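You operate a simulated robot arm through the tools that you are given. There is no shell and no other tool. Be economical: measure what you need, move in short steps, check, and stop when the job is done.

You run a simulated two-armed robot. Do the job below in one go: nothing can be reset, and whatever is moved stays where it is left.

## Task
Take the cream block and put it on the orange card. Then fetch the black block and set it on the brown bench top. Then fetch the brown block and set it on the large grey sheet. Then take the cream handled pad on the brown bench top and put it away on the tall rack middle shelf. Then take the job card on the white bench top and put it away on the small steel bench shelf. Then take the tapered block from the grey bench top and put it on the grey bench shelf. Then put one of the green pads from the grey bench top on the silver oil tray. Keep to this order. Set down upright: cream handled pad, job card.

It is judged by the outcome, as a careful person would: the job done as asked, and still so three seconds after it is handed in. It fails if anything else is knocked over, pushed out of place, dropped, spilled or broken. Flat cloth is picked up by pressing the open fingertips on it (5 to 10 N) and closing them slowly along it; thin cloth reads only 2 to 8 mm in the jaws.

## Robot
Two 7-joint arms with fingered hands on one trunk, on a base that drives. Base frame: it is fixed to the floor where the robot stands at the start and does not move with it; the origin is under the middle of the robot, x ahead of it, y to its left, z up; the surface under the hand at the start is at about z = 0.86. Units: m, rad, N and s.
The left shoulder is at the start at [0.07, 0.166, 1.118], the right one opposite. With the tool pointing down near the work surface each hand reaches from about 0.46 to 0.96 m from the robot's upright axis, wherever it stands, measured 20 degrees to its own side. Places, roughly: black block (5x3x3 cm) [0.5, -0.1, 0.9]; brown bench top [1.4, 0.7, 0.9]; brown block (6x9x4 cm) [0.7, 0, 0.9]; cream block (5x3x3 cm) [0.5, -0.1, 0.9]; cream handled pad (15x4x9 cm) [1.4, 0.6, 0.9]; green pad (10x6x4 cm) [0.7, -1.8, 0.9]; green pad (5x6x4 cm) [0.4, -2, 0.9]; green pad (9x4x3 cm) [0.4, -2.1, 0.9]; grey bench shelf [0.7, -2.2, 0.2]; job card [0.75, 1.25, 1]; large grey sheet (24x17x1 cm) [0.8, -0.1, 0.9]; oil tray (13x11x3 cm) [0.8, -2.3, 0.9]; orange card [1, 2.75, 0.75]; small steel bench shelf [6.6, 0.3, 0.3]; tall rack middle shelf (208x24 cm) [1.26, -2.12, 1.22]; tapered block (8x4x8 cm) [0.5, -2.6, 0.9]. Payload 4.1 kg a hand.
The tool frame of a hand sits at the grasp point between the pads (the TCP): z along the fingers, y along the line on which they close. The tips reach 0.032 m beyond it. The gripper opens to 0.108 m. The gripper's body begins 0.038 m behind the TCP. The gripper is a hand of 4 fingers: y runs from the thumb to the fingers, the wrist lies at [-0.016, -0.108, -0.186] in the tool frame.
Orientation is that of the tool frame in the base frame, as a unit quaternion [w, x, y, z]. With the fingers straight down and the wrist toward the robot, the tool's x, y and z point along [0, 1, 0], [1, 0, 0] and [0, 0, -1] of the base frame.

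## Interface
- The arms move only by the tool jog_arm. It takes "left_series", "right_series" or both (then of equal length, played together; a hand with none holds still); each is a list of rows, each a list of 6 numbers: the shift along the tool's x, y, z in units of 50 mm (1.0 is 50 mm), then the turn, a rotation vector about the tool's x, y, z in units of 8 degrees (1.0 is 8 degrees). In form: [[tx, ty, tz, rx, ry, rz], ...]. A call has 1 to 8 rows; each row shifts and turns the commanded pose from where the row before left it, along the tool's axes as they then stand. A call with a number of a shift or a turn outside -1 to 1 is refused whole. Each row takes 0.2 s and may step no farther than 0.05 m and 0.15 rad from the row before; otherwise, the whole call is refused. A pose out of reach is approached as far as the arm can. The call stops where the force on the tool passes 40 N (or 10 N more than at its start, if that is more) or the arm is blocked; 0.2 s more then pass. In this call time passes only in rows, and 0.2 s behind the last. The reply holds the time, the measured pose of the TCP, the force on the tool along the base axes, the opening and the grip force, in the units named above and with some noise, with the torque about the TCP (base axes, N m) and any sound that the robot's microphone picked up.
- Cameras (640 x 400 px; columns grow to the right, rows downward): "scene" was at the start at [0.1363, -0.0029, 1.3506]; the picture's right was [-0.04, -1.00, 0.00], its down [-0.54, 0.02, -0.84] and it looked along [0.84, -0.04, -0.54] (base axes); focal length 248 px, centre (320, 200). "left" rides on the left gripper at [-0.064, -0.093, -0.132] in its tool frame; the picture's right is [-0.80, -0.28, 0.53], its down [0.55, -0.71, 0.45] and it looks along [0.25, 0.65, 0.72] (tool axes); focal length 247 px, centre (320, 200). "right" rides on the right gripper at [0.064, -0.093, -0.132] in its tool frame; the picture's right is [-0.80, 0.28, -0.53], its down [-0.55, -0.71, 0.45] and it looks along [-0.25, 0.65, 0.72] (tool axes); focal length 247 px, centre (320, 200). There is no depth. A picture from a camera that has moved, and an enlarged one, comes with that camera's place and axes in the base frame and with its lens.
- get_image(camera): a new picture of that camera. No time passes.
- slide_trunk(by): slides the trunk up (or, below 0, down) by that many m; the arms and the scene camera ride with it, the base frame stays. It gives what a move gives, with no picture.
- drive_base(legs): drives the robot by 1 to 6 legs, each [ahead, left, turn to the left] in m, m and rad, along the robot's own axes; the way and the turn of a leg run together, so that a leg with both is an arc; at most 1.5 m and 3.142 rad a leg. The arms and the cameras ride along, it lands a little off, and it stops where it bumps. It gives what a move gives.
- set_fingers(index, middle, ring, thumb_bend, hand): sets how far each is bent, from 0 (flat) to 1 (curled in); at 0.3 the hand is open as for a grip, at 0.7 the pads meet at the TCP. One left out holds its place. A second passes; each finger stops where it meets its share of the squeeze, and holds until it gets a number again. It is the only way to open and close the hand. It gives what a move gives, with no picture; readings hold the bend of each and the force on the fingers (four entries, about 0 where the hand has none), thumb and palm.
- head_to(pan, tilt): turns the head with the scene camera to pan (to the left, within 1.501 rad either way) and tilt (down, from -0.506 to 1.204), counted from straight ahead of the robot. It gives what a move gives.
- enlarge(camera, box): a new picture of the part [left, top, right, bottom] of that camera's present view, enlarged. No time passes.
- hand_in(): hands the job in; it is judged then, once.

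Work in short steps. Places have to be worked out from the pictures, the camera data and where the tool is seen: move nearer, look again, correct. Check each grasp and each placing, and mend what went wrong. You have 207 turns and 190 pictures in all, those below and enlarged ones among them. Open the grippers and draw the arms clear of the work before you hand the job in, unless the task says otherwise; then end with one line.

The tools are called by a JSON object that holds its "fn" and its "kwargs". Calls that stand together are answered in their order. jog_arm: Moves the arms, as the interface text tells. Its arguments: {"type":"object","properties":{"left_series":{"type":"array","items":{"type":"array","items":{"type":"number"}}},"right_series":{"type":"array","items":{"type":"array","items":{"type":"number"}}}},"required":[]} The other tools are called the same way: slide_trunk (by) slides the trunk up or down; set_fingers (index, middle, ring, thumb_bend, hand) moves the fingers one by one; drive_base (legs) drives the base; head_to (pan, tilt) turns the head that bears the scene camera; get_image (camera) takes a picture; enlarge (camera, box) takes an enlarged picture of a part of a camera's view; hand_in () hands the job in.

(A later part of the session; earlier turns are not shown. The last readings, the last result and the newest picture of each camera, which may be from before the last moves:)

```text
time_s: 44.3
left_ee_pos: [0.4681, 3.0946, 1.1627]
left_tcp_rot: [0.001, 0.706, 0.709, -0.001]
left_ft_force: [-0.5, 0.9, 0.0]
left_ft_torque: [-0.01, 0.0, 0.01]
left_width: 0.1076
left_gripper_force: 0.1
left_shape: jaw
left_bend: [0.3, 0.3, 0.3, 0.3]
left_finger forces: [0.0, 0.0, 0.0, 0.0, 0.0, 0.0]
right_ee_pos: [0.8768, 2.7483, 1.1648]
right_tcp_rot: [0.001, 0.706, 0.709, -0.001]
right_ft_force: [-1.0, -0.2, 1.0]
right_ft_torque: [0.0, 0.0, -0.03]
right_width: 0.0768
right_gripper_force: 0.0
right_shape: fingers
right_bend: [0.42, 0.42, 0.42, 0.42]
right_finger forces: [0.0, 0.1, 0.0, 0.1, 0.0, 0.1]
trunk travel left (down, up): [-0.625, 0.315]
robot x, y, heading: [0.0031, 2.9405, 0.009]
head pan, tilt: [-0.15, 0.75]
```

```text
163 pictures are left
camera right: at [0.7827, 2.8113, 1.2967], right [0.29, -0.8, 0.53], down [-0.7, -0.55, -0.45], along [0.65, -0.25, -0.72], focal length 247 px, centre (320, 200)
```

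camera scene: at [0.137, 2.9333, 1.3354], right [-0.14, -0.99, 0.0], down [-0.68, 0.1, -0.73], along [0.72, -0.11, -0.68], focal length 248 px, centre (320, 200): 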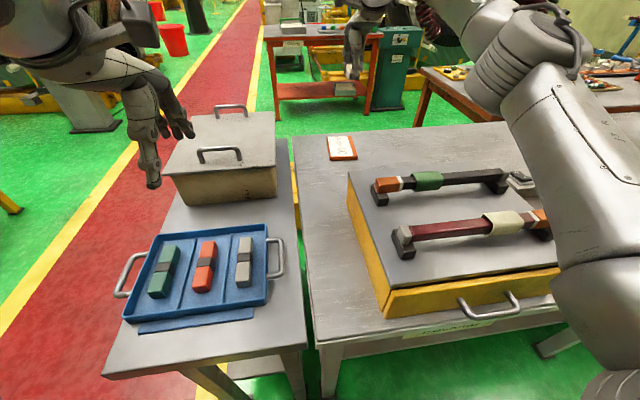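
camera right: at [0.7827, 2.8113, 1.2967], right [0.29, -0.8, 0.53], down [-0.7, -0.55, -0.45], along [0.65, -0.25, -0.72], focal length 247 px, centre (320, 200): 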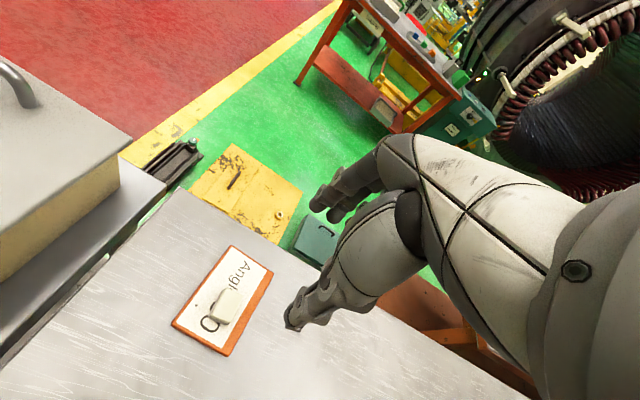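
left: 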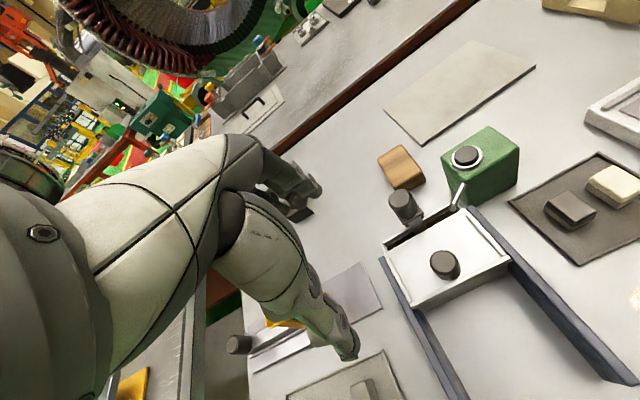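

Cream block sits on the card. I retract the right arm and look toward the brown bench's far side to plan the route.

{"fn": "jog_arm", "kwargs": {"right_series": [[0.1, -0.97, 0, 0, 0, 0], [0.1, -0.97, 0, 0, 0, 0], [0.1, -0.97, 0, 0, 0, 0], [0.1, -0.97, 0, 0, 0, 0], [0.1, -0.97, 0, 0, 0, 0], [0.1, -0.97, 0, 0, 0, 0], [0.1, -0.97, 0, 0, 0, 0], [0.1, -0.97, 0, 0, 0, 0]]}}

{"fn": "slide_trunk", "kwargs": {"by": 0.3}}

{"fn": "head_to", "kwargs": {"pan": -0.6, "tilt": 0.3}}

{"fn": "get_image", "kwargs": {"camera": "scene"}}

```text
time_s: 46.1
left_ee_pos: [0.4673, 3.0939, 1.1636]
left_tcp_rot: [0.0, 0.706, 0.709, 0.0]
left_ft_force: [0.5, -0.1, 0.1]
left_ft_torque: [0.03, 0.02, 0.01]
left_width: 0.1075
left_gripper_force: 0.1
left_shape: jaw
left_bend: [0.3, 0.3, 0.3, 0.3]
left_finger forces: [0.0, 0.0, 0.0, 0.0, 0.0, 0.0]
right_ee_pos: [0.4856, 2.7857, 1.1638]
right_tcp_rot: [0.001, 0.705, 0.709, 0.0]
right_ft_force: [0.3, -0.1, 0.7]
right_ft_torque: [0.02, 0.0, -0.01]
right_width: 0.0767
right_gripper_force: 0.1
right_shape: fingers
right_bend: [0.42, 0.42, 0.42, 0.42]
right_finger forces: [0.0, 0.1, 0.0, 0.1, 0.1, 0.0]
trunk travel left (down, up): [-0.625, 0.315]
robot x, y, heading: [0.0092, 2.9437, 0.006]
head pan, tilt: [-0.15, 0.75]
```

```text
time_s: 49.1
left_ee_pos: [0.4695, 3.0941, 1.4622]
left_tcp_rot: [0.0, 0.705, 0.709, 0.0]
left_ft_force: [-0.8, 0.0, 0.0]
left_ft_torque: [0.0, 0.0, 0.01]
left_width: 0.1075
left_gripper_force: 0.1
left_shape: jaw
left_bend: [0.3, 0.3, 0.3, 0.3]
left_finger forces: [0.0, 0.1, 0.0, 0.0, 0.1, 0.0]
right_ee_pos: [0.4864, 2.7847, 1.4633]
right_tcp_rot: [0.001, 0.705, 0.709, -0.001]
right_ft_force: [0.2, -0.1, -0.2]
right_ft_torque: [-0.01, -0.01, 0.02]
right_width: 0.0769
right_gripper_force: 0.1
right_shape: fingers
right_bend: [0.42, 0.42, 0.42, 0.42]
right_finger forces: [0.1, 0.1, 0.0, 0.0, 0.1, 0.0]
trunk travel left (down, up): [-0.925, 0.015]
robot x, y, heading: [0.008, 2.9422, 0.007]
head pan, tilt: [-0.15, 0.75]
```

```text
time_s: 50.0
left_ee_pos: [0.4703, 3.0939, 1.4628]
left_tcp_rot: [0.0, 0.705, 0.709, 0.0]
left_ft_force: [0.0, 0.0, 0.5]
left_ft_torque: [0.01, -0.02, 0.0]
left_width: 0.1075
left_gripper_force: 0.0
left_shape: jaw
left_bend: [0.3, 0.3, 0.3, 0.3]
left_finger forces: [0.1, 0.1, 0.0, 0.1, 0.0, 0.0]
right_ee_pos: [0.486, 2.7865, 1.4634]
right_tcp_rot: [0.001, 0.705, 0.709, 0.0]
right_ft_force: [-0.2, 0.1, 0.0]
right_ft_torque: [0.01, 0.01, -0.03]
right_width: 0.077
right_gripper_force: 0.0
right_shape: fingers
right_bend: [0.42, 0.42, 0.42, 0.42]
right_finger forces: [0.0, 0.0, 0.0, 0.1, 0.1, 0.0]
trunk travel left (down, up): [-0.925, 0.015]
robot x, y, heading: [0.0092, 2.9421, 0.003]
head pan, tilt: [-0.6, 0.3]
```

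```text
162 pictures are left
camera scene: at [0.1307, 2.8914, 1.6759], right [-0.56, -0.83, 0.0], down [-0.25, 0.17, -0.95], along [0.79, -0.53, -0.3], focal length 248 px, centre (320, 200)
```

scene: 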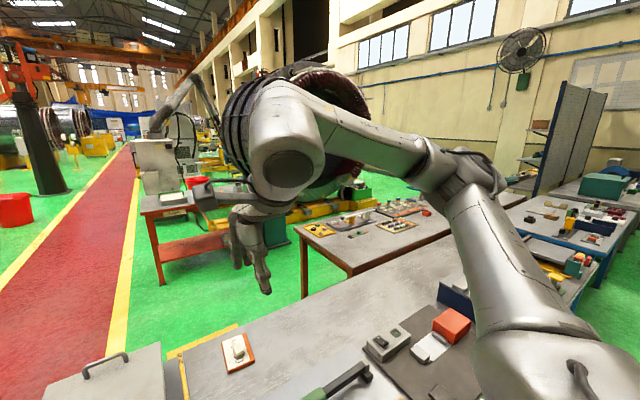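

Route is clear: brown bench spans about x 1.02–1.78, y −0.6…2.05, with a free lane beyond it. Now I drive back to the first bench for the black block.

{"fn": "drive_base", "kwargs": {"legs": [[-0.32, 0, 0], [0, -1.47, 0], [0, -1.42, 0]]}}

{"fn": "head_to", "kwargs": {"pan": 0, "tilt": 0.6}}

{"fn": "get_image", "kwargs": {"camera": "scene"}}

```text
time_s: 65.9
left_ee_pos: [0.1795, 0.1709, 1.4621]
left_tcp_rot: [0.0, 0.706, 0.708, 0.0]
left_ft_force: [-0.9, 0.5, -0.8]
left_ft_torque: [-0.02, -0.01, -0.02]
left_width: 0.1076
left_gripper_force: 0.1
left_shape: jaw
left_bend: [0.3, 0.3, 0.3, 0.3]
left_finger forces: [0.0, 0.0, 0.0, 0.0, 0.0, 0.0]
right_ee_pos: [0.197, -0.1364, 1.4639]
right_tcp_rot: [0.0, 0.706, 0.708, 0.0]
right_ft_force: [0.4, 0.2, -0.2]
right_ft_torque: [-0.01, 0.0, -0.01]
right_width: 0.077
right_gripper_force: 0.1
right_shape: fingers
right_bend: [0.42, 0.42, 0.42, 0.42]
right_finger forces: [0.1, 0.0, 0.1, 0.0, 0.1, 0.0]
trunk travel left (down, up): [-0.925, 0.015]
robot x, y, heading: [-0.2808, 0.0202, 0.008]
head pan, tilt: [-0.6, 0.3]
```

```text
time_s: 66.9
left_ee_pos: [0.1792, 0.171, 1.4627]
left_tcp_rot: [-0.001, 0.706, 0.709, 0.0]
left_ft_force: [0.1, 0.5, -0.6]
left_ft_torque: [-0.01, 0.0, -0.01]
left_width: 0.108
left_gripper_force: 0.1
left_shape: jaw
left_bend: [0.3, 0.3, 0.3, 0.3]
left_finger forces: [0.0, 0.0, 0.0, 0.1, 0.0, 0.0]
right_ee_pos: [0.1968, -0.1373, 1.4638]
right_tcp_rot: [0.0, 0.705, 0.709, 0.0]
right_ft_force: [0.4, -0.1, -0.3]
right_ft_torque: [-0.02, -0.03, 0.0]
right_width: 0.0768
right_gripper_force: 0.1
right_shape: fingers
right_bend: [0.42, 0.42, 0.42, 0.42]
right_finger forces: [0.0, 0.0, 0.0, 0.0, 0.1, 0.0]
trunk travel left (down, up): [-0.925, 0.015]
robot x, y, heading: [-0.2807, 0.0174, 0.003]
head pan, tilt: [0.0, 0.6]
```

```text
161 pictures are left
camera scene: at [-0.1476, 0.0211, 1.6485], right [0.0, -1.0, 0.0], down [-0.56, 0.0, -0.83], along [0.83, 0.0, -0.56], focal length 248 px, centre (320, 200)
```

scene: 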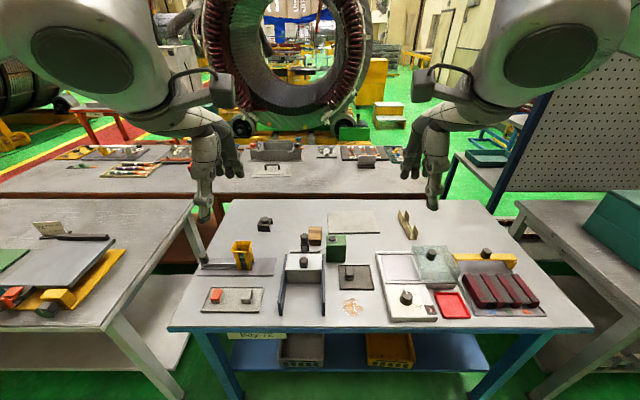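

Stator is far away (x≈5), so the lane is wide. I drive in, lower the trunk and put the right hand above the black block.

{"fn": "drive_base", "kwargs": {"legs": [[0.27, 0, 0]]}}

{"fn": "slide_trunk", "kwargs": {"by": -0.3}}

{"fn": "get_image", "kwargs": {"camera": "right"}}

```text
time_s: 68.8
left_ee_pos: [0.44, 0.1789, 1.4632]
left_tcp_rot: [0.0, 0.702, 0.712, 0.001]
left_ft_force: [-0.8, 0.5, -0.3]
left_ft_torque: [-0.01, -0.02, 0.01]
left_width: 0.1077
left_gripper_force: 0.1
left_shape: jaw
left_bend: [0.3, 0.3, 0.3, 0.3]
left_finger forces: [0.1, 0.0, 0.1, 0.1, 0.1, 0.0]
right_ee_pos: [0.4586, -0.1292, 1.4647]
right_tcp_rot: [0.0, 0.702, 0.712, 0.001]
right_ft_force: [-1.0, -1.1, 0.6]
right_ft_torque: [0.01, 0.0, -0.01]
right_width: 0.077
right_gripper_force: 0.0
right_shape: fingers
right_bend: [0.42, 0.42, 0.42, 0.42]
right_finger forces: [0.0, 0.0, 0.1, 0.0, 0.0, 0.0]
trunk travel left (down, up): [-0.925, 0.015]
robot x, y, heading: [-0.0193, 0.0242, 0.015]
head pan, tilt: [0.0, 0.6]
```

```text
time_s: 71.8
left_ee_pos: [0.4417, 0.1787, 1.164]
left_tcp_rot: [0.0, 0.701, 0.713, 0.001]
left_ft_force: [-0.1, 0.6, -0.3]
left_ft_torque: [-0.04, 0.01, -0.03]
left_width: 0.1074
left_gripper_force: 0.1
left_shape: jaw
left_bend: [0.3, 0.3, 0.3, 0.3]
left_finger forces: [0.0, 0.0, 0.1, 0.1, 0.0, 0.0]
right_ee_pos: [0.4614, -0.1299, 1.163]
right_tcp_rot: [0.0, 0.702, 0.712, 0.0]
right_ft_force: [0.4, 0.2, -0.5]
right_ft_torque: [-0.03, -0.01, -0.03]
right_width: 0.0768
right_gripper_force: 0.2
right_shape: fingers
right_bend: [0.42, 0.42, 0.42, 0.42]
right_finger forces: [0.0, 0.1, 0.1, 0.1, 0.0, 0.0]
trunk travel left (down, up): [-0.625, 0.315]
robot x, y, heading: [-0.0216, 0.0231, 0.015]
head pan, tilt: [0.0, 0.6]
```

```text
160 pictures are left
camera right: at [0.3667, -0.067, 1.2961], right [0.29, -0.79, 0.53], down [-0.7, -0.56, -0.45], along [0.65, -0.24, -0.72], focal length 247 px, centre (320, 200)
```

right: 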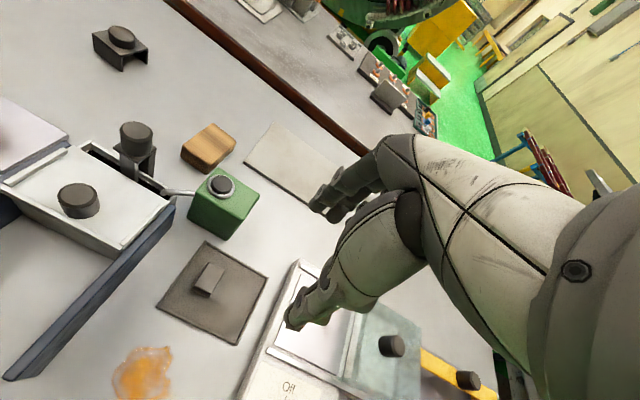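

Black block top centre reads (0.479, -0.092); can face at x≈0.555. I come down above it to z≈0.98 and check clearance.

{"fn": "jog_arm", "kwargs": {"right_series": [[0.4, 0.15, 0.6, 0, 0, 0], [0.36, 0.15, 0.7, 0, 0, 0], [0, 0, 0.9, 0, 0, 0], [0, 0, 0.9, 0, 0, 0], [0, 0, 0.6, 0, 0, 0]]}}

{"fn": "get_image", "kwargs": {"camera": "right"}}

{"fn": "enlarge", "kwargs": {"camera": "scene", "box": [260, 210, 440, 360]}}

```text
time_s: 73.0
left_ee_pos: [0.4418, 0.1782, 1.162]
left_tcp_rot: [0.0, 0.701, 0.713, -0.001]
left_ft_force: [-0.6, -0.3, 0.5]
left_ft_torque: [0.03, 0.03, -0.01]
left_width: 0.1078
left_gripper_force: 0.0
left_shape: jaw
left_bend: [0.3, 0.3, 0.3, 0.3]
left_finger forces: [0.0, 0.0, 0.1, 0.1, 0.0, 0.0]
right_ee_pos: [0.4764, -0.0893, 0.9785]
right_tcp_rot: [0.0, 0.701, 0.713, 0.001]
right_ft_force: [0.0, 0.0, -0.1]
right_ft_torque: [0.04, -0.01, 0.0]
right_width: 0.0769
right_gripper_force: 0.0
right_shape: fingers
right_bend: [0.42, 0.42, 0.42, 0.42]
right_finger forces: [0.0, 0.0, 0.0, 0.0, 0.1, 0.0]
trunk travel left (down, up): [-0.625, 0.315]
robot x, y, heading: [-0.0196, 0.0222, 0.016]
head pan, tilt: [0.0, 0.6]
```

```text
159 pictures are left
camera right: at [0.3804, -0.0278, 1.1111], right [0.29, -0.79, 0.53], down [-0.7, -0.56, -0.45], along [0.65, -0.24, -0.72], focal length 247 px, centre (320, 200)
```

right: 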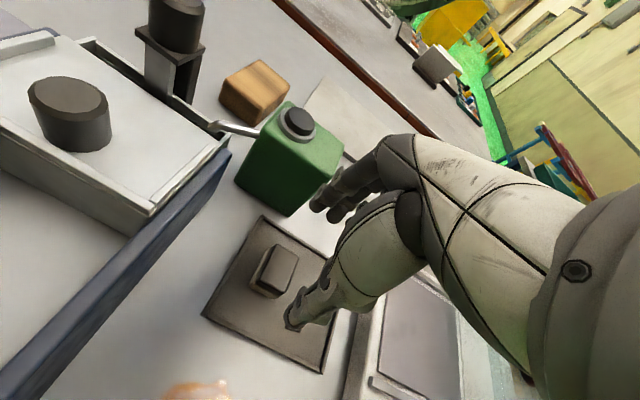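

```text
2.67 times, centred on (350, 285) of scene
camera zoom: at [0.1162, 0.0251, 1.3485], right [0.02, -1.0, 0.0], down [-0.57, -0.01, -0.82], along [0.82, 0.01, -0.57], focal length 662 px, centre (240, -27)
```

zoom: 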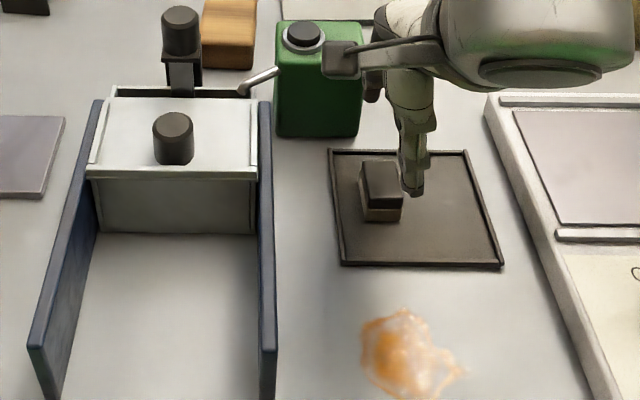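

Thumb hangs ~1 cm right of the TCP, block at y≈-0.089; I shift 5 mm left, and lower to z≈0.904, then close.

{"fn": "jog_arm", "kwargs": {"right_series": [[0.1, -0.06, 0.5, 0, 0, 0], [0, 0, 0.5, 0, 0, 0], [0, 0, 0.48, 0, 0, 0]]}}

{"fn": "get_image", "kwargs": {"camera": "right"}}

{"fn": "set_fingers", "kwargs": {"hand": "right", "index": 0.7, "middle": 0.7, "ring": 0.7, "thumb_bend": 0.7}}

```text
time_s: 73.8
left_ee_pos: [0.4416, 0.1778, 1.1628]
left_tcp_rot: [-0.001, 0.702, 0.713, 0.001]
left_ft_force: [0.2, 0.0, 0.9]
left_ft_torque: [-0.02, 0.06, 0.0]
left_width: 0.1075
left_gripper_force: 0.0
left_shape: jaw
left_bend: [0.3, 0.3, 0.3, 0.3]
left_finger forces: [0.0, 0.0, 0.1, 0.0, 0.1, 0.1]
right_ee_pos: [0.4738, -0.0847, 0.9072]
right_tcp_rot: [0.0, 0.702, 0.712, 0.0]
right_ft_force: [-0.1, -0.1, 0.9]
right_ft_torque: [0.0, 0.0, 0.0]
right_width: 0.0767
right_gripper_force: 0.0
right_shape: fingers
right_bend: [0.42, 0.42, 0.42, 0.42]
right_finger forces: [0.1, 0.0, 0.0, 0.0, 0.1, 0.0]
trunk travel left (down, up): [-0.625, 0.315]
robot x, y, heading: [-0.0208, 0.0246, 0.016]
head pan, tilt: [0.0, 0.6]
```

```text
157 pictures are left
camera right: at [0.3789, -0.0237, 1.0395], right [0.29, -0.79, 0.53], down [-0.7, -0.56, -0.45], along [0.65, -0.24, -0.72], focal length 247 px, centre (320, 200)
```

right: 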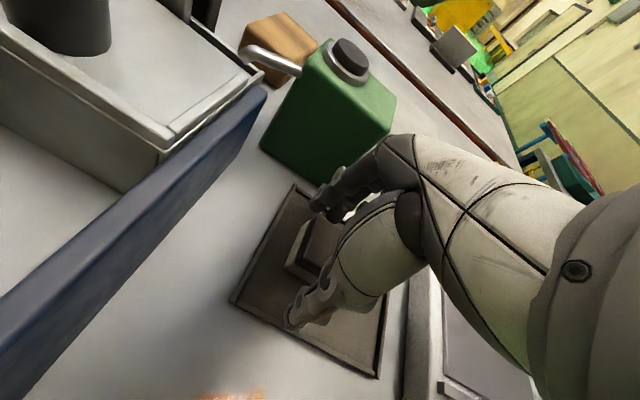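

```text
time_s: 74.8
left_ee_pos: [0.4401, 0.1792, 1.162]
left_tcp_rot: [0.0, 0.702, 0.712, 0.001]
left_ft_force: [0.1, -0.1, -0.1]
left_ft_torque: [0.01, 0.02, -0.02]
left_width: 0.1074
left_gripper_force: 0.1
left_shape: jaw
left_bend: [0.3, 0.3, 0.3, 0.3]
left_finger forces: [0.0, 0.0, 0.0, 0.0, 0.0, 0.0]
right_ee_pos: [0.4744, -0.0853, 0.9085]
right_tcp_rot: [-0.001, 0.702, 0.712, 0.001]
right_ft_force: [0.4, -0.8, 1.3]
right_ft_torque: [-0.05, 0.03, 0.0]
right_width: 0.0388
right_gripper_force: 14.3
right_shape: fingers
right_bend: [0.61, 0.62, 0.7, 0.56]
right_finger forces: [6.4, 8.0, 0.1, 0.0, 14.0, 0.1]
trunk travel left (down, up): [-0.625, 0.315]
robot x, y, heading: [-0.0191, 0.0205, 0.018]
head pan, tilt: [0.0, 0.6]
```

Black block gripped (14 N). I lift, raise the trunk, and check the hold.

{"fn": "jog_arm", "kwargs": {"right_series": [[0, 0, -0.6, 0, 0, 0], [0, 0, -0.9, 0, 0, 0], [0, 0, -0.9, 0, 0, 0], [0, 0, -0.9, 0, 0, 0], [0, 0, -0.9, 0, 0, 0], [0, 0, -0.9, 0, 0, 0]]}}

{"fn": "slide_trunk", "kwargs": {"by": 0.25}}

{"fn": "get_image", "kwargs": {"camera": "right"}}

{"fn": "drive_base", "kwargs": {"legs": [[-0.3, 0, 0], [0, 1.45, 0], [0, 1.45, 0], [0, 0.95, -0.01]]}}

{"fn": "head_to", "kwargs": {"pan": -0.1, "tilt": 0.5}}

{"fn": "get_image", "kwargs": {"camera": "scene"}}

```text
time_s: 76.2
left_ee_pos: [0.4406, 0.1786, 1.162]
left_tcp_rot: [0.001, 0.701, 0.713, 0.0]
left_ft_force: [0.1, 0.4, 0.4]
left_ft_torque: [-0.02, 0.0, -0.02]
left_width: 0.1076
left_gripper_force: 0.0
left_shape: jaw
left_bend: [0.3, 0.3, 0.3, 0.3]
left_finger forces: [0.0, 0.0, 0.0, 0.1, 0.1, 0.0]
right_ee_pos: [0.4714, -0.087, 1.1634]
right_tcp_rot: [0.001, 0.701, 0.713, 0.0]
right_ft_force: [0.3, -0.9, -1.3]
right_ft_torque: [0.0, 0.0, -0.02]
right_width: 0.0387
right_gripper_force: 13.8
right_shape: fingers
right_bend: [0.61, 0.62, 0.7, 0.56]
right_finger forces: [6.4, 7.7, 0.0, 0.0, 14.0, 0.0]
trunk travel left (down, up): [-0.625, 0.315]
robot x, y, heading: [-0.02, 0.0232, 0.014]
head pan, tilt: [0.0, 0.6]
```

```text
time_s: 78.7
left_ee_pos: [0.4418, 0.1781, 1.4115]
left_tcp_rot: [0.0, 0.701, 0.713, 0.0]
left_ft_force: [0.1, -0.5, 0.6]
left_ft_torque: [-0.04, 0.02, -0.02]
left_width: 0.1074
left_gripper_force: 0.0
left_shape: jaw
left_bend: [0.3, 0.3, 0.3, 0.3]
left_finger forces: [0.1, 0.0, 0.1, 0.0, 0.0, 0.0]
right_ee_pos: [0.472, -0.0873, 1.4112]
right_tcp_rot: [0.0, 0.702, 0.712, 0.0]
right_ft_force: [-0.8, 0.6, 0.2]
right_ft_torque: [0.01, 0.02, -0.02]
right_width: 0.0389
right_gripper_force: 14.0
right_shape: fingers
right_bend: [0.61, 0.62, 0.7, 0.56]
right_finger forces: [6.4, 7.6, 0.1, 0.1, 14.0, 0.0]
trunk travel left (down, up): [-0.875, 0.065]
robot x, y, heading: [-0.0154, 0.0216, 0.017]
head pan, tilt: [0.0, 0.6]
```

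```text
156 pictures are left
camera right: at [0.3772, -0.0246, 1.544], right [0.3, -0.79, 0.53], down [-0.7, -0.56, -0.45], along [0.65, -0.24, -0.72], focal length 247 px, centre (320, 200)
```

right: 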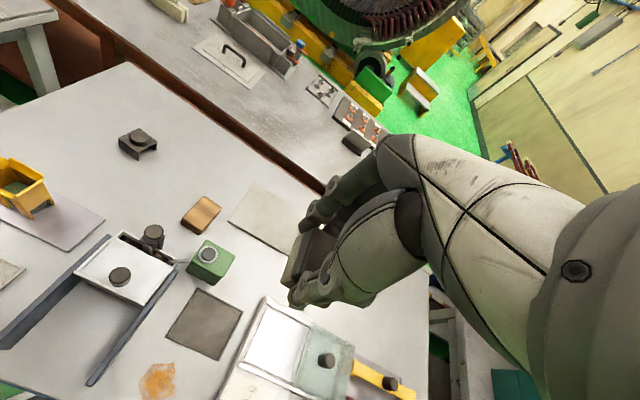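

```text
time_s: 98.9
left_ee_pos: [0.0392, 4.0309, 1.4131]
left_tcp_rot: [-0.001, 0.687, 0.727, 0.0]
left_ft_force: [1.4, -0.4, -0.1]
left_ft_torque: [-0.01, 0.03, 0.02]
left_width: 0.1076
left_gripper_force: 0.1
left_shape: jaw
left_bend: [0.3, 0.3, 0.3, 0.3]
left_finger forces: [0.0, 0.0, 0.1, 0.0, 0.1, 0.0]
right_ee_pos: [0.0821, 3.7667, 1.4106]
right_tcp_rot: [0.0, 0.687, 0.727, 0.0]
right_ft_force: [-0.2, 0.3, -0.1]
right_ft_torque: [0.01, 0.0, 0.01]
right_width: 0.0389
right_gripper_force: 14.3
right_shape: fingers
right_bend: [0.61, 0.62, 0.7, 0.56]
right_finger forces: [6.3, 7.5, 0.0, 0.1, 14.0, 0.0]
trunk travel left (down, up): [-0.875, 0.065]
robot x, y, heading: [-0.4148, 3.8577, 0.055]
head pan, tilt: [0.0, 0.6]
```

```text
time_s: 99.6
left_ee_pos: [0.0401, 4.0322, 1.4129]
left_tcp_rot: [0.001, 0.687, 0.727, 0.0]
left_ft_force: [-0.7, 0.9, 0.8]
left_ft_torque: [0.02, -0.02, 0.03]
left_width: 0.1077
left_gripper_force: 0.1
left_shape: jaw
left_bend: [0.3, 0.3, 0.3, 0.3]
left_finger forces: [0.0, 0.0, 0.0, 0.0, 0.0, 0.1]
right_ee_pos: [0.0831, 3.7668, 1.4104]
right_tcp_rot: [0.0, 0.687, 0.727, 0.0]
right_ft_force: [0.3, -0.2, -0.2]
right_ft_torque: [0.02, -0.02, -0.02]
right_width: 0.0388
right_gripper_force: 14.0
right_shape: fingers
right_bend: [0.61, 0.62, 0.7, 0.56]
right_finger forces: [6.4, 7.5, 0.0, 0.0, 14.0, 0.1]
trunk travel left (down, up): [-0.875, 0.065]
robot x, y, heading: [-0.4153, 3.8535, 0.059]
head pan, tilt: [-0.099, 0.499]
```

```text
155 pictures are left
camera scene: at [-0.2763, 3.8556, 1.6075], right [-0.04, -1.0, 0.0], down [-0.48, 0.02, -0.88], along [0.88, -0.04, -0.48], focal length 248 px, centre (320, 200)
```

scene: 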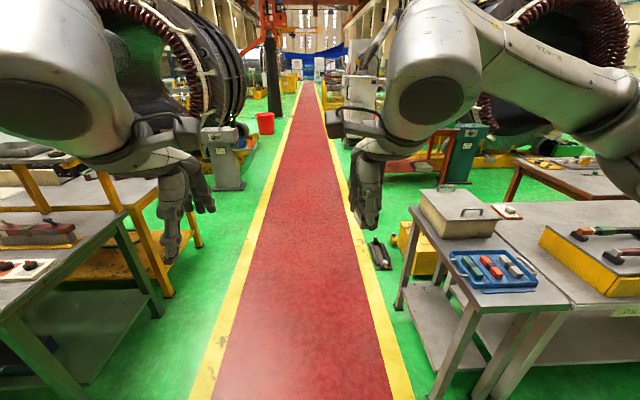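

The red corridor is clear; there's a yellow box on the floor near (1.5, 3.1), so I go around: ahead to x≈2.3, then turn to face −y and look down the lane.

{"fn": "drive_base", "kwargs": {"legs": [[0, 0, -0.05], [1.45, 0, 0], [1.35, 0, 0], [0, 0, -1.57]]}}

{"fn": "head_to", "kwargs": {"pan": -0.1, "tilt": 0.45}}

{"fn": "get_image", "kwargs": {"camera": "scene"}}

```text
time_s: 117.3
left_ee_pos: [2.5373, 3.4539, 1.4139]
left_tcp_rot: [0.0, 1.0, 0.026, -0.001]
left_ft_force: [0.8, -0.9, 0.0]
left_ft_torque: [-0.01, 0.02, 0.02]
left_width: 0.1077
left_gripper_force: 0.1
left_shape: jaw
left_bend: [0.3, 0.3, 0.3, 0.3]
left_finger forces: [0.0, 0.0, 0.0, 0.0, 0.1, 0.0]
right_ee_pos: [2.2735, 3.4132, 1.4117]
right_tcp_rot: [0.0, 1.0, 0.026, 0.0]
right_ft_force: [-0.5, 0.4, 0.0]
right_ft_torque: [-0.02, 0.02, 0.0]
right_width: 0.0387
right_gripper_force: 13.6
right_shape: fingers
right_bend: [0.61, 0.63, 0.7, 0.56]
right_finger forces: [6.3, 7.3, 0.0, 0.0, 13.6, 0.0]
trunk travel left (down, up): [-0.875, 0.065]
robot x, y, heading: [2.3673, 3.9107, -1.522]
head pan, tilt: [-0.099, 0.499]
```

```text
time_s: 117.9
left_ee_pos: [2.5372, 3.4543, 1.4121]
left_tcp_rot: [0.0, 1.0, 0.026, 0.0]
left_ft_force: [0.5, -0.1, 0.3]
left_ft_torque: [0.0, -0.01, 0.02]
left_width: 0.1079
left_gripper_force: 0.2
left_shape: jaw
left_bend: [0.3, 0.3, 0.3, 0.3]
left_finger forces: [0.0, 0.0, 0.0, 0.0, 0.0, 0.1]
right_ee_pos: [2.2725, 3.4136, 1.4122]
right_tcp_rot: [0.0, 1.0, 0.026, 0.0]
right_ft_force: [-0.4, -0.1, -0.6]
right_ft_torque: [-0.03, 0.01, 0.01]
right_width: 0.0386
right_gripper_force: 13.9
right_shape: fingers
right_bend: [0.61, 0.63, 0.7, 0.56]
right_finger forces: [6.4, 7.2, 0.1, 0.1, 13.7, 0.0]
trunk travel left (down, up): [-0.875, 0.065]
robot x, y, heading: [2.3642, 3.9062, -1.522]
head pan, tilt: [-0.099, 0.45]
```

```text
154 pictures are left
camera scene: at [2.3601, 3.7675, 1.612], right [-1.0, 0.05, 0.0], down [0.02, 0.44, -0.9], along [-0.04, -0.9, -0.44], focal length 248 px, centre (320, 200)
```

scene: 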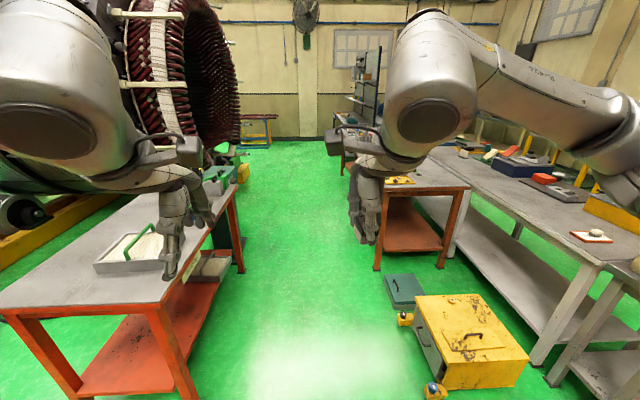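

Lane between x≈1.85 and 3.0 is free. I drive down it to y≈1.5 and turn to face the brown bench (−x).

{"fn": "drive_base", "kwargs": {"legs": [[0, 0, -0.04], [1.2, 0, 0], [1.2, 0, 0], [0, 0, -1.57]]}}

{"fn": "head_to", "kwargs": {"pan": 0.0, "tilt": 0.6}}

{"fn": "get_image", "kwargs": {"camera": "scene"}}

```text
time_s: 133.8
left_ee_pos: [1.943, 1.3982, 1.4119]
left_tcp_rot: [0.0, -0.705, 0.71, 0.0]
left_ft_force: [-0.3, 0.6, -0.7]
left_ft_torque: [-0.03, 0.01, 0.04]
left_width: 0.1074
left_gripper_force: 0.0
left_shape: jaw
left_bend: [0.3, 0.3, 0.3, 0.3]
left_finger forces: [0.1, 0.0, 0.0, 0.1, 0.0, 0.0]
right_ee_pos: [1.9189, 1.6648, 1.4116]
right_tcp_rot: [0.0, -0.704, 0.71, 0.0]
right_ft_force: [-0.1, -0.2, 0.5]
right_ft_torque: [0.05, -0.05, -0.01]
right_width: 0.0383
right_gripper_force: 13.5
right_shape: fingers
right_bend: [0.61, 0.63, 0.7, 0.56]
right_finger forces: [6.2, 7.2, 0.0, 0.0, 13.3, 0.1]
trunk travel left (down, up): [-0.875, 0.065]
robot x, y, heading: [2.4092, 1.5458, 3.131]
head pan, tilt: [-0.099, 0.45]
```

```text
time_s: 134.5
left_ee_pos: [1.943, 1.3989, 1.4132]
left_tcp_rot: [0.0, -0.704, 0.71, -0.001]
left_ft_force: [0.3, 0.2, -0.4]
left_ft_torque: [0.0, 0.01, -0.02]
left_width: 0.1079
left_gripper_force: 0.1
left_shape: jaw
left_bend: [0.3, 0.3, 0.3, 0.3]
left_finger forces: [0.0, 0.0, 0.0, 0.0, 0.0, 0.0]
right_ee_pos: [1.9185, 1.664, 1.4119]
right_tcp_rot: [0.0, -0.704, 0.71, -0.001]
right_ft_force: [0.4, 0.4, -0.6]
right_ft_torque: [-0.01, -0.01, 0.01]
right_width: 0.0383
right_gripper_force: 13.7
right_shape: fingers
right_bend: [0.61, 0.63, 0.7, 0.56]
right_finger forces: [6.3, 7.0, 0.1, 0.1, 13.3, 0.0]
trunk travel left (down, up): [-0.875, 0.065]
robot x, y, heading: [2.4094, 1.5408, 3.132]
head pan, tilt: [0.0, 0.6]
```

```text
153 pictures are left
camera scene: at [2.2654, 1.5453, 1.5985], right [0.01, 1.0, 0.0], down [0.56, -0.01, -0.83], along [-0.83, 0.01, -0.56], focal length 248 px, centre (320, 200)
```

scene: 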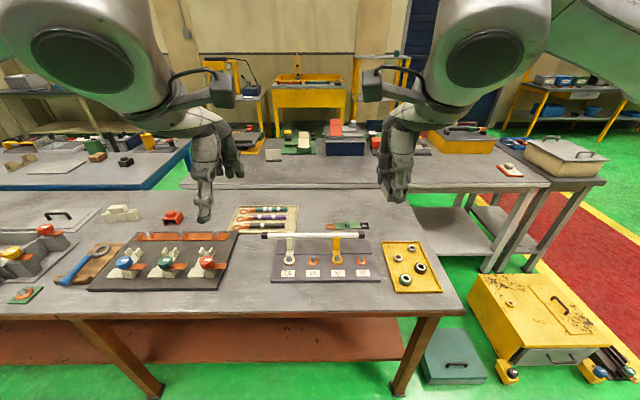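

Cream handled pad is visible near (1.33, 0.62). For the black block I pick the free gap at about (1.69, 1.316) between the trays; I shift the base 0.37 m left and lower the trunk.

{"fn": "drive_base", "kwargs": {"legs": [[0, 0.37, 0.01]]}}

{"fn": "slide_trunk", "kwargs": {"by": -0.25}}

{"fn": "get_image", "kwargs": {"camera": "right"}}

{"fn": "get_image", "kwargs": {"camera": "scene"}}

```text
time_s: 136.8
left_ee_pos: [1.9418, 1.0377, 1.4115]
left_tcp_rot: [-0.001, -0.705, 0.709, 0.0]
left_ft_force: [-0.4, 0.3, 0.7]
left_ft_torque: [-0.01, 0.01, 0.0]
left_width: 0.1078
left_gripper_force: 0.1
left_shape: jaw
left_bend: [0.3, 0.3, 0.3, 0.3]
left_finger forces: [0.0, 0.1, 0.0, 0.0, 0.0, 0.0]
right_ee_pos: [1.9147, 1.3025, 1.4115]
right_tcp_rot: [-0.001, -0.706, 0.709, 0.0]
right_ft_force: [0.4, 0.3, -0.1]
right_ft_torque: [-0.01, -0.01, -0.01]
right_width: 0.0382
right_gripper_force: 13.3
right_shape: fingers
right_bend: [0.61, 0.63, 0.7, 0.56]
right_finger forces: [6.2, 7.1, 0.1, 0.1, 13.3, 0.0]
trunk travel left (down, up): [-0.875, 0.065]
robot x, y, heading: [2.4055, 1.1785, 3.137]
head pan, tilt: [0.0, 0.6]
```

```text
time_s: 139.4
left_ee_pos: [1.9418, 1.0354, 1.163]
left_tcp_rot: [0.0, -0.705, 0.709, -0.001]
left_ft_force: [-0.3, 0.3, -0.3]
left_ft_torque: [0.0, 0.01, -0.01]
left_width: 0.1079
left_gripper_force: 0.0
left_shape: jaw
left_bend: [0.3, 0.3, 0.3, 0.3]
left_finger forces: [0.0, 0.0, 0.1, 0.0, 0.0, 0.0]
right_ee_pos: [1.9158, 1.3013, 1.1612]
right_tcp_rot: [0.0, -0.706, 0.708, 0.0]
right_ft_force: [0.3, 0.1, 0.4]
right_ft_torque: [0.0, 0.01, 0.0]
right_width: 0.0383
right_gripper_force: 13.5
right_shape: fingers
right_bend: [0.61, 0.63, 0.7, 0.56]
right_finger forces: [6.2, 7.1, 0.1, 0.1, 13.2, 0.0]
trunk travel left (down, up): [-0.625, 0.315]
robot x, y, heading: [2.407, 1.1827, 3.137]
head pan, tilt: [0.0, 0.6]
```

```text
152 pictures are left
camera right: at [2.0061, 1.2357, 1.2942], right [-0.28, 0.8, 0.53], down [0.71, 0.55, -0.45], along [-0.65, 0.25, -0.72], focal length 247 px, centre (320, 200)
```

right: 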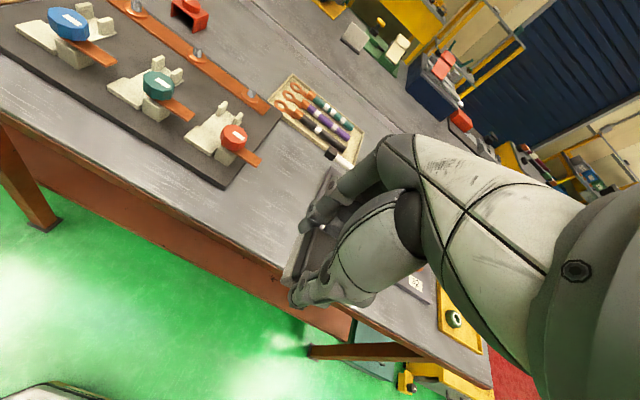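

```text
151 pictures are left
camera scene: at [2.2632, 1.1836, 1.3485], right [0.0, 1.0, 0.0], down [0.57, 0.0, -0.82], along [-0.82, 0.0, -0.57], focal length 248 px, centre (320, 200)
```

scene: 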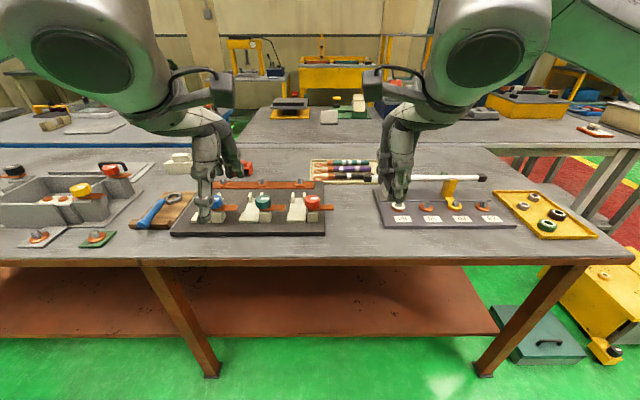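

Gap spans y≈1.20–1.35 at x≈1.69. I move the hand over its middle, then down to z≈0.94.

{"fn": "jog_arm", "kwargs": {"right_series": [[0.08, 0.9, 0.1, 0, 0, 0], [0.08, 0.9, 0.1, 0, 0, 0], [0.08, 0.9, 0.2, 0, 0, 0], [0.08, 0.9, 0.3, 0, 0, 0], [0.08, 0.9, 0.3, 0, 0, 0], [0, 0, 0.9, 0, 0, 0], [0, 0, 0.9, 0, 0, 0], [0, 0, 0.9, 0, 0, 0]]}}

{"fn": "get_image", "kwargs": {"camera": "right"}}

{"fn": "enlarge", "kwargs": {"camera": "scene", "box": [260, 130, 440, 270]}}

```text
time_s: 141.2
left_ee_pos: [1.9395, 1.0362, 1.162]
left_tcp_rot: [0.001, -0.706, 0.708, 0.0]
left_ft_force: [-0.4, -0.3, -0.5]
left_ft_torque: [-0.01, 0.0, 0.02]
left_width: 0.1078
left_gripper_force: 0.1
left_shape: jaw
left_bend: [0.3, 0.3, 0.3, 0.3]
left_finger forces: [0.1, 0.0, 0.1, 0.0, 0.0, 0.1]
right_ee_pos: [1.6901, 1.2832, 0.9745]
right_tcp_rot: [0.0, -0.706, 0.708, 0.0]
right_ft_force: [0.0, -0.2, -0.8]
right_ft_torque: [-0.03, 0.0, 0.01]
right_width: 0.0383
right_gripper_force: 13.5
right_shape: fingers
right_bend: [0.61, 0.63, 0.7, 0.56]
right_finger forces: [6.3, 7.2, 0.1, 0.0, 13.4, 0.0]
trunk travel left (down, up): [-0.625, 0.315]
robot x, y, heading: [2.4034, 1.1815, 3.139]
head pan, tilt: [0.0, 0.6]
```

```text
150 pictures are left
camera right: at [1.781, 1.2189, 1.1071], right [-0.28, 0.8, 0.53], down [0.71, 0.55, -0.45], along [-0.65, 0.25, -0.72], focal length 247 px, centre (320, 200)
```

right: 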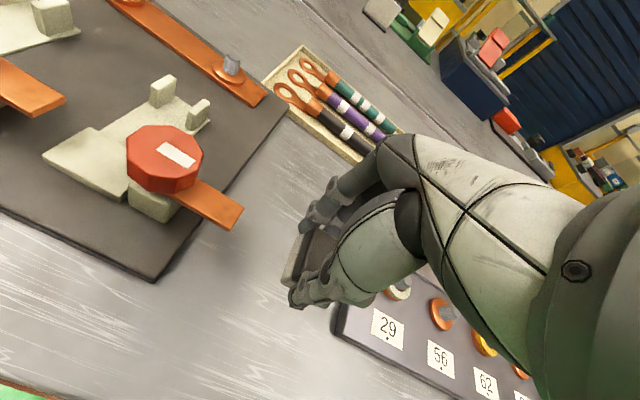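

```text
2.86 times, centred on (350, 200) of scene
camera zoom: at [2.2619, 1.1838, 1.3484], right [0.0, 1.0, 0.0], down [0.57, 0.0, -0.82], along [-0.82, 0.0, -0.57], focal length 710 px, centre (234, 200)
```

zoom: 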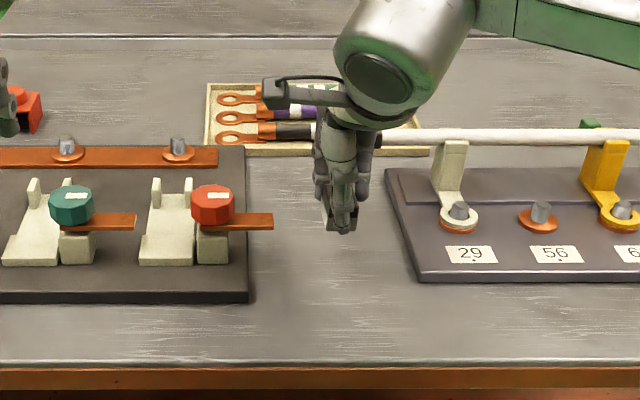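

Clear on all sides. I lower gently to contact.

{"fn": "jog_arm", "kwargs": {"right_series": [[0, 0, 0.5, 0, 0, 0], [0, 0, 0.5, 0, 0, 0], [0, 0, 0.24, 0, 0, 0], [0, 0, 0.08, 0, 0, 0]]}}

```text
time_s: 142.2
left_ee_pos: [1.9411, 1.0351, 1.161]
left_tcp_rot: [0.0, -0.706, 0.708, 0.0]
left_ft_force: [-0.6, -0.5, 0.1]
left_ft_torque: [0.03, -0.01, -0.01]
left_width: 0.1074
left_gripper_force: 0.2
left_shape: jaw
left_bend: [0.3, 0.3, 0.3, 0.3]
left_finger forces: [0.1, 0.0, 0.1, 0.0, 0.1, 0.0]
right_ee_pos: [1.6906, 1.2836, 0.9096]
right_tcp_rot: [0.0, -0.705, 0.709, -0.001]
right_ft_force: [0.4, -0.3, -0.6]
right_ft_torque: [-0.01, 0.01, 0.03]
right_width: 0.0382
right_gripper_force: 12.9
right_shape: fingers
right_bend: [0.61, 0.63, 0.7, 0.56]
right_finger forces: [6.3, 7.1, 0.1, 0.0, 13.3, 0.0]
trunk travel left (down, up): [-0.625, 0.315]
robot x, y, heading: [2.4047, 1.1814, 3.134]
head pan, tilt: [0.0, 0.6]
```

No contact yet at 0.9096; a few more millimetres.

{"fn": "jog_arm", "kwargs": {"right_series": [[0, 0, 0.06, 0, 0, 0], [0, 0, 0.04, 0, 0, 0]]}}

{"fn": "enlarge", "kwargs": {"camera": "scene", "box": [300, 160, 400, 260]}}

```text
time_s: 142.8
left_ee_pos: [1.9413, 1.0363, 1.1624]
left_tcp_rot: [0.0, -0.706, 0.708, 0.0]
left_ft_force: [0.0, -0.5, 0.9]
left_ft_torque: [0.01, 0.02, 0.04]
left_width: 0.1077
left_gripper_force: 0.0
left_shape: jaw
left_bend: [0.3, 0.3, 0.3, 0.3]
left_finger forces: [0.0, 0.0, 0.0, 0.1, 0.0, 0.0]
right_ee_pos: [1.6908, 1.2818, 0.9046]
right_tcp_rot: [0.0, -0.706, 0.708, 0.0]
right_ft_force: [0.2, 1.0, -1.2]
right_ft_torque: [0.01, 0.02, -0.03]
right_width: 0.0381
right_gripper_force: 12.9
right_shape: fingers
right_bend: [0.61, 0.63, 0.7, 0.56]
right_finger forces: [6.3, 7.1, 0.1, 0.1, 13.3, 0.0]
trunk travel left (down, up): [-0.625, 0.315]
robot x, y, heading: [2.4084, 1.1825, 3.14]
head pan, tilt: [0.0, 0.6]
```

```text
4.00 times, centred on (350, 210) of scene
camera zoom: at [2.2629, 1.1836, 1.3484], right [0.0, 1.0, 0.0], down [0.57, 0.0, -0.82], along [-0.82, 0.0, -0.57], focal length 993 px, centre (200, 160)
```

zoom: 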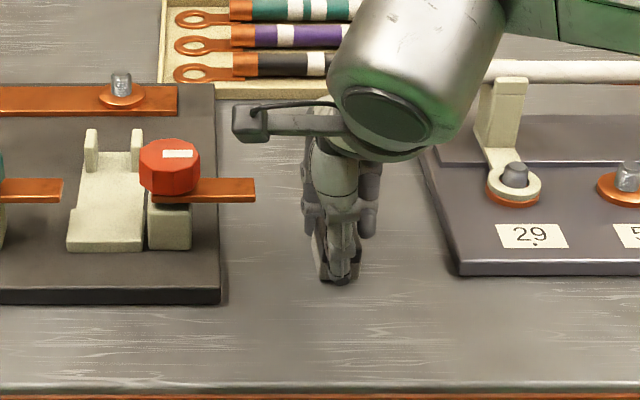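

Still hanging a touch above the surface; I continue in 2 mm steps.

{"fn": "jog_arm", "kwargs": {"right_series": [[0, 0, 0.05, 0, 0, 0]]}}

{"fn": "jog_arm", "kwargs": {"right_series": [[0, 0, 0.04, 0, 0, 0]]}}

{"fn": "jog_arm", "kwargs": {"right_series": [[0, 0, 0.04, 0, 0, 0]]}}

```text
time_s: 143.2
left_ee_pos: [1.941, 1.0355, 1.1626]
left_tcp_rot: [0.0, -0.706, 0.709, -0.001]
left_ft_force: [-0.1, 0.0, -0.1]
left_ft_torque: [0.01, -0.01, 0.0]
left_width: 0.1078
left_gripper_force: 0.0
left_shape: jaw
left_bend: [0.3, 0.3, 0.3, 0.3]
left_finger forces: [0.0, 0.0, 0.0, 0.0, 0.0, 0.0]
right_ee_pos: [1.6909, 1.281, 0.9027]
right_tcp_rot: [0.0, -0.707, 0.707, 0.0]
right_ft_force: [-0.2, -0.5, -0.4]
right_ft_torque: [0.01, 0.03, 0.02]
right_width: 0.0382
right_gripper_force: 13.0
right_shape: fingers
right_bend: [0.61, 0.63, 0.7, 0.56]
right_finger forces: [6.3, 7.1, 0.0, 0.1, 13.3, 0.0]
trunk travel left (down, up): [-0.625, 0.315]
robot x, y, heading: [2.4028, 1.1815, 3.14]
head pan, tilt: [0.0, 0.6]
```

```text
time_s: 143.6
left_ee_pos: [1.9421, 1.0362, 1.1624]
left_tcp_rot: [0.0, -0.705, 0.709, 0.0]
left_ft_force: [0.7, -0.3, 0.1]
left_ft_torque: [-0.01, 0.0, 0.02]
left_width: 0.1078
left_gripper_force: 0.1
left_shape: jaw
left_bend: [0.3, 0.3, 0.3, 0.3]
left_finger forces: [0.0, 0.1, 0.0, 0.1, 0.1, 0.0]
right_ee_pos: [1.6904, 1.2815, 0.902]
right_tcp_rot: [-0.001, -0.706, 0.708, 0.0]
right_ft_force: [-0.8, -0.6, 2.3]
right_ft_torque: [0.06, -0.05, -0.01]
right_width: 0.0383
right_gripper_force: 13.4
right_shape: fingers
right_bend: [0.61, 0.63, 0.7, 0.56]
right_finger forces: [6.1, 7.7, 0.0, 0.1, 13.2, 0.1]
trunk travel left (down, up): [-0.625, 0.315]
robot x, y, heading: [2.4051, 1.182, 3.142]
head pan, tilt: [0.0, 0.6]
```

```text
time_s: 144.0
left_ee_pos: [1.9409, 1.0347, 1.1626]
left_tcp_rot: [-0.001, -0.706, 0.708, 0.001]
left_ft_force: [-0.2, -0.3, 0.1]
left_ft_torque: [0.0, 0.0, 0.04]
left_width: 0.1077
left_gripper_force: 0.0
left_shape: jaw
left_bend: [0.3, 0.3, 0.3, 0.3]
left_finger forces: [0.1, 0.0, 0.1, 0.0, 0.0, 0.1]
right_ee_pos: [1.6915, 1.2823, 0.9014]
right_tcp_rot: [-0.001, -0.706, 0.709, 0.001]
right_ft_force: [-1.1, -1.0, 10.2]
right_ft_torque: [0.08, -0.06, 0.04]
right_width: 0.0382
right_gripper_force: 14.8
right_shape: fingers
right_bend: [0.61, 0.63, 0.7, 0.56]
right_finger forces: [6.7, 8.6, 0.0, 0.0, 13.7, 0.0]
trunk travel left (down, up): [-0.625, 0.315]
robot x, y, heading: [2.4095, 1.1826, 3.142]
head pan, tilt: [0.0, 0.6]
```

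Firm contact (10 N). I release and lift away.

{"fn": "jog_arm", "kwargs": {"right_series": [[0, 0, -0.04, 0, 0, 0]]}}

{"fn": "set_fingers", "kwargs": {"hand": "right", "index": 0.42, "middle": 0.42, "ring": 0.42, "thumb_bend": 0.42}}

{"fn": "jog_arm", "kwargs": {"right_series": [[0, 0, -0.5, 0, 0, 0], [0, 0, -0.9, 0, 0, 0], [0, 0, -0.9, 0, 0, 0], [0, 0, -0.9, 0, 0, 0], [0, 0, -0.9, 0, 0, 0], [0, -0.9, -0.3, 0, 0, 0], [0, -0.9, 0, 0, 0, 0], [0, -0.9, 0, 0, 0, 0]]}}

{"fn": "get_image", "kwargs": {"camera": "scene"}}

```text
time_s: 144.4
left_ee_pos: [1.9419, 1.0355, 1.1628]
left_tcp_rot: [0.001, -0.706, 0.709, 0.0]
left_ft_force: [-0.6, -0.4, -0.4]
left_ft_torque: [0.02, -0.01, -0.01]
left_width: 0.1074
left_gripper_force: 0.0
left_shape: jaw
left_bend: [0.3, 0.3, 0.3, 0.3]
left_finger forces: [0.0, 0.0, 0.0, 0.0, 0.1, 0.0]
right_ee_pos: [1.6914, 1.2822, 0.9019]
right_tcp_rot: [0.0, -0.706, 0.708, -0.001]
right_ft_force: [-1.4, -2.1, 6.9]
right_ft_torque: [0.06, 0.0, 0.01]
right_width: 0.038
right_gripper_force: 14.5
right_shape: fingers
right_bend: [0.61, 0.63, 0.7, 0.56]
right_finger forces: [6.8, 8.7, 0.0, 0.0, 13.7, 0.0]
trunk travel left (down, up): [-0.625, 0.315]
robot x, y, heading: [2.4064, 1.1813, 3.138]
head pan, tilt: [0.0, 0.6]
```

```text
time_s: 145.4
left_ee_pos: [1.9409, 1.0362, 1.1618]
left_tcp_rot: [0.0, -0.705, 0.709, 0.0]
left_ft_force: [-0.5, 0.3, -0.3]
left_ft_torque: [0.0, -0.01, 0.02]
left_width: 0.1076
left_gripper_force: 0.1
left_shape: jaw
left_bend: [0.3, 0.3, 0.3, 0.3]
left_finger forces: [0.0, 0.1, 0.0, 0.0, 0.0, 0.1]
right_ee_pos: [1.691, 1.2817, 0.9008]
right_tcp_rot: [0.0, -0.706, 0.708, 0.0]
right_ft_force: [1.1, 0.2, 0.3]
right_ft_torque: [-0.01, 0.0, 0.0]
right_width: 0.0766
right_gripper_force: 0.1
right_shape: fingers
right_bend: [0.42, 0.42, 0.42, 0.42]
right_finger forces: [0.0, 0.0, 0.0, 0.0, 0.1, 0.0]
trunk travel left (down, up): [-0.625, 0.315]
robot x, y, heading: [2.4041, 1.1799, 3.141]
head pan, tilt: [0.0, 0.6]
```

```text
time_s: 147.2
left_ee_pos: [1.9428, 1.0354, 1.1624]
left_tcp_rot: [0.0, -0.706, 0.708, 0.0]
left_ft_force: [0.5, 0.3, -0.3]
left_ft_torque: [-0.01, 0.01, -0.02]
left_width: 0.1075
left_gripper_force: 0.1
left_shape: jaw
left_bend: [0.3, 0.3, 0.3, 0.3]
left_finger forces: [0.0, 0.0, 0.0, 0.0, 0.0, 0.1]
right_ee_pos: [1.828, 1.282, 1.1191]
right_tcp_rot: [0.0, -0.706, 0.708, 0.001]
right_ft_force: [-0.1, 0.5, -0.7]
right_ft_torque: [-0.01, -0.01, -0.03]
right_width: 0.0766
right_gripper_force: 0.1
right_shape: fingers
right_bend: [0.42, 0.42, 0.42, 0.42]
right_finger forces: [0.1, 0.0, 0.0, 0.0, 0.0, 0.0]
trunk travel left (down, up): [-0.625, 0.315]
robot x, y, heading: [2.4036, 1.1835, 3.139]
head pan, tilt: [0.0, 0.6]
```

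```text
147 pictures are left
camera scene: at [2.2641, 1.1835, 1.3486], right [0.0, 1.0, 0.0], down [0.56, 0.0, -0.83], along [-0.83, 0.0, -0.56], focal length 248 px, centre (320, 200)
```

scene: 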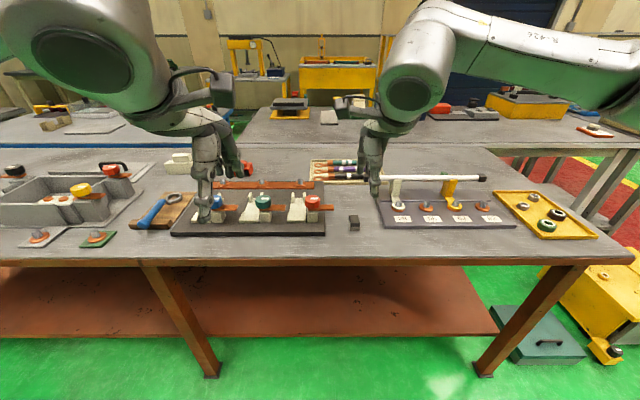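

Black block stands on the brown bench top. Now back to the first bench: raise trunk, tuck the arm and retrace the lane and corridor.

{"fn": "jog_arm", "kwargs": {"right_series": [[-0.3, -0.9, 0, 0, 0, 0], [-0.3, -0.9, -0.1, 0, 0, 0], [-0.3, 0, -0.8, 0, 0, 0]]}}

{"fn": "slide_trunk", "kwargs": {"by": 0.25}}

{"fn": "drive_base", "kwargs": {"legs": [[0, -1.4, 0], [0, -1.4, 0], [1.4, 0, 0], [1.35, 0, 0]]}}

```text
time_s: 148.0
left_ee_pos: [1.9408, 1.0355, 1.1625]
left_tcp_rot: [0.0, -0.706, 0.708, -0.001]
left_ft_force: [0.2, -0.4, -0.2]
left_ft_torque: [0.02, -0.03, 0.0]
left_width: 0.1076
left_gripper_force: 0.0
left_shape: jaw
left_bend: [0.3, 0.3, 0.3, 0.3]
left_finger forces: [0.0, 0.0, 0.0, 0.0, 0.0, 0.0]
right_ee_pos: [1.9144, 1.3261, 1.1652]
right_tcp_rot: [0.0, -0.706, 0.709, 0.001]
right_ft_force: [-1.3, -0.1, 0.2]
right_ft_torque: [0.03, 0.01, 0.03]
right_width: 0.0769
right_gripper_force: 0.0
right_shape: fingers
right_bend: [0.42, 0.42, 0.42, 0.42]
right_finger forces: [0.0, 0.0, 0.0, 0.0, 0.1, 0.0]
trunk travel left (down, up): [-0.625, 0.315]
robot x, y, heading: [2.4048, 1.1805, 3.138]
head pan, tilt: [0.0, 0.6]
```

```text
time_s: 150.6
left_ee_pos: [1.9407, 1.035, 1.4121]
left_tcp_rot: [0.001, -0.705, 0.709, 0.0]
left_ft_force: [0.1, 0.7, 0.3]
left_ft_torque: [0.0, -0.01, 0.0]
left_width: 0.1076
left_gripper_force: 0.0
left_shape: jaw
left_bend: [0.3, 0.3, 0.3, 0.3]
left_finger forces: [0.0, 0.0, 0.1, 0.0, 0.0, 0.1]
right_ee_pos: [1.9138, 1.3269, 1.4138]
right_tcp_rot: [0.0, -0.706, 0.708, -0.001]
right_ft_force: [0.1, 0.3, -0.4]
right_ft_torque: [0.03, 0.0, -0.02]
right_width: 0.0769
right_gripper_force: 0.0
right_shape: fingers
right_bend: [0.42, 0.42, 0.42, 0.42]
right_finger forces: [0.1, 0.0, 0.1, 0.0, 0.0, 0.0]
trunk travel left (down, up): [-0.875, 0.065]
robot x, y, heading: [2.4056, 1.1852, 3.138]
head pan, tilt: [0.0, 0.6]
```

```text
time_s: 177.2
left_ee_pos: [-0.7714, 3.7754, 1.4123]
left_tcp_rot: [0.0, 0.719, -0.695, 0.0]
left_ft_force: [0.5, 0.3, 0.0]
left_ft_torque: [-0.01, -0.02, 0.0]
left_width: 0.1078
left_gripper_force: 0.0
left_shape: jaw
left_bend: [0.3, 0.3, 0.3, 0.3]
left_finger forces: [0.0, 0.0, 0.0, 0.1, 0.0, 0.0]
right_ee_pos: [-0.81, 4.0667, 1.4149]
right_tcp_rot: [0.0, 0.72, -0.694, 0.0]
right_ft_force: [-0.8, 0.3, -0.1]
right_ft_torque: [-0.01, 0.0, 0.03]
right_width: 0.0769
right_gripper_force: 0.1
right_shape: fingers
right_bend: [0.42, 0.42, 0.42, 0.42]
right_finger forces: [0.1, 0.0, 0.0, 0.0, 0.0, 0.0]
trunk travel left (down, up): [-0.875, 0.065]
robot x, y, heading: [-0.3161, 3.9434, -3.103]
head pan, tilt: [0.0, 0.6]
```

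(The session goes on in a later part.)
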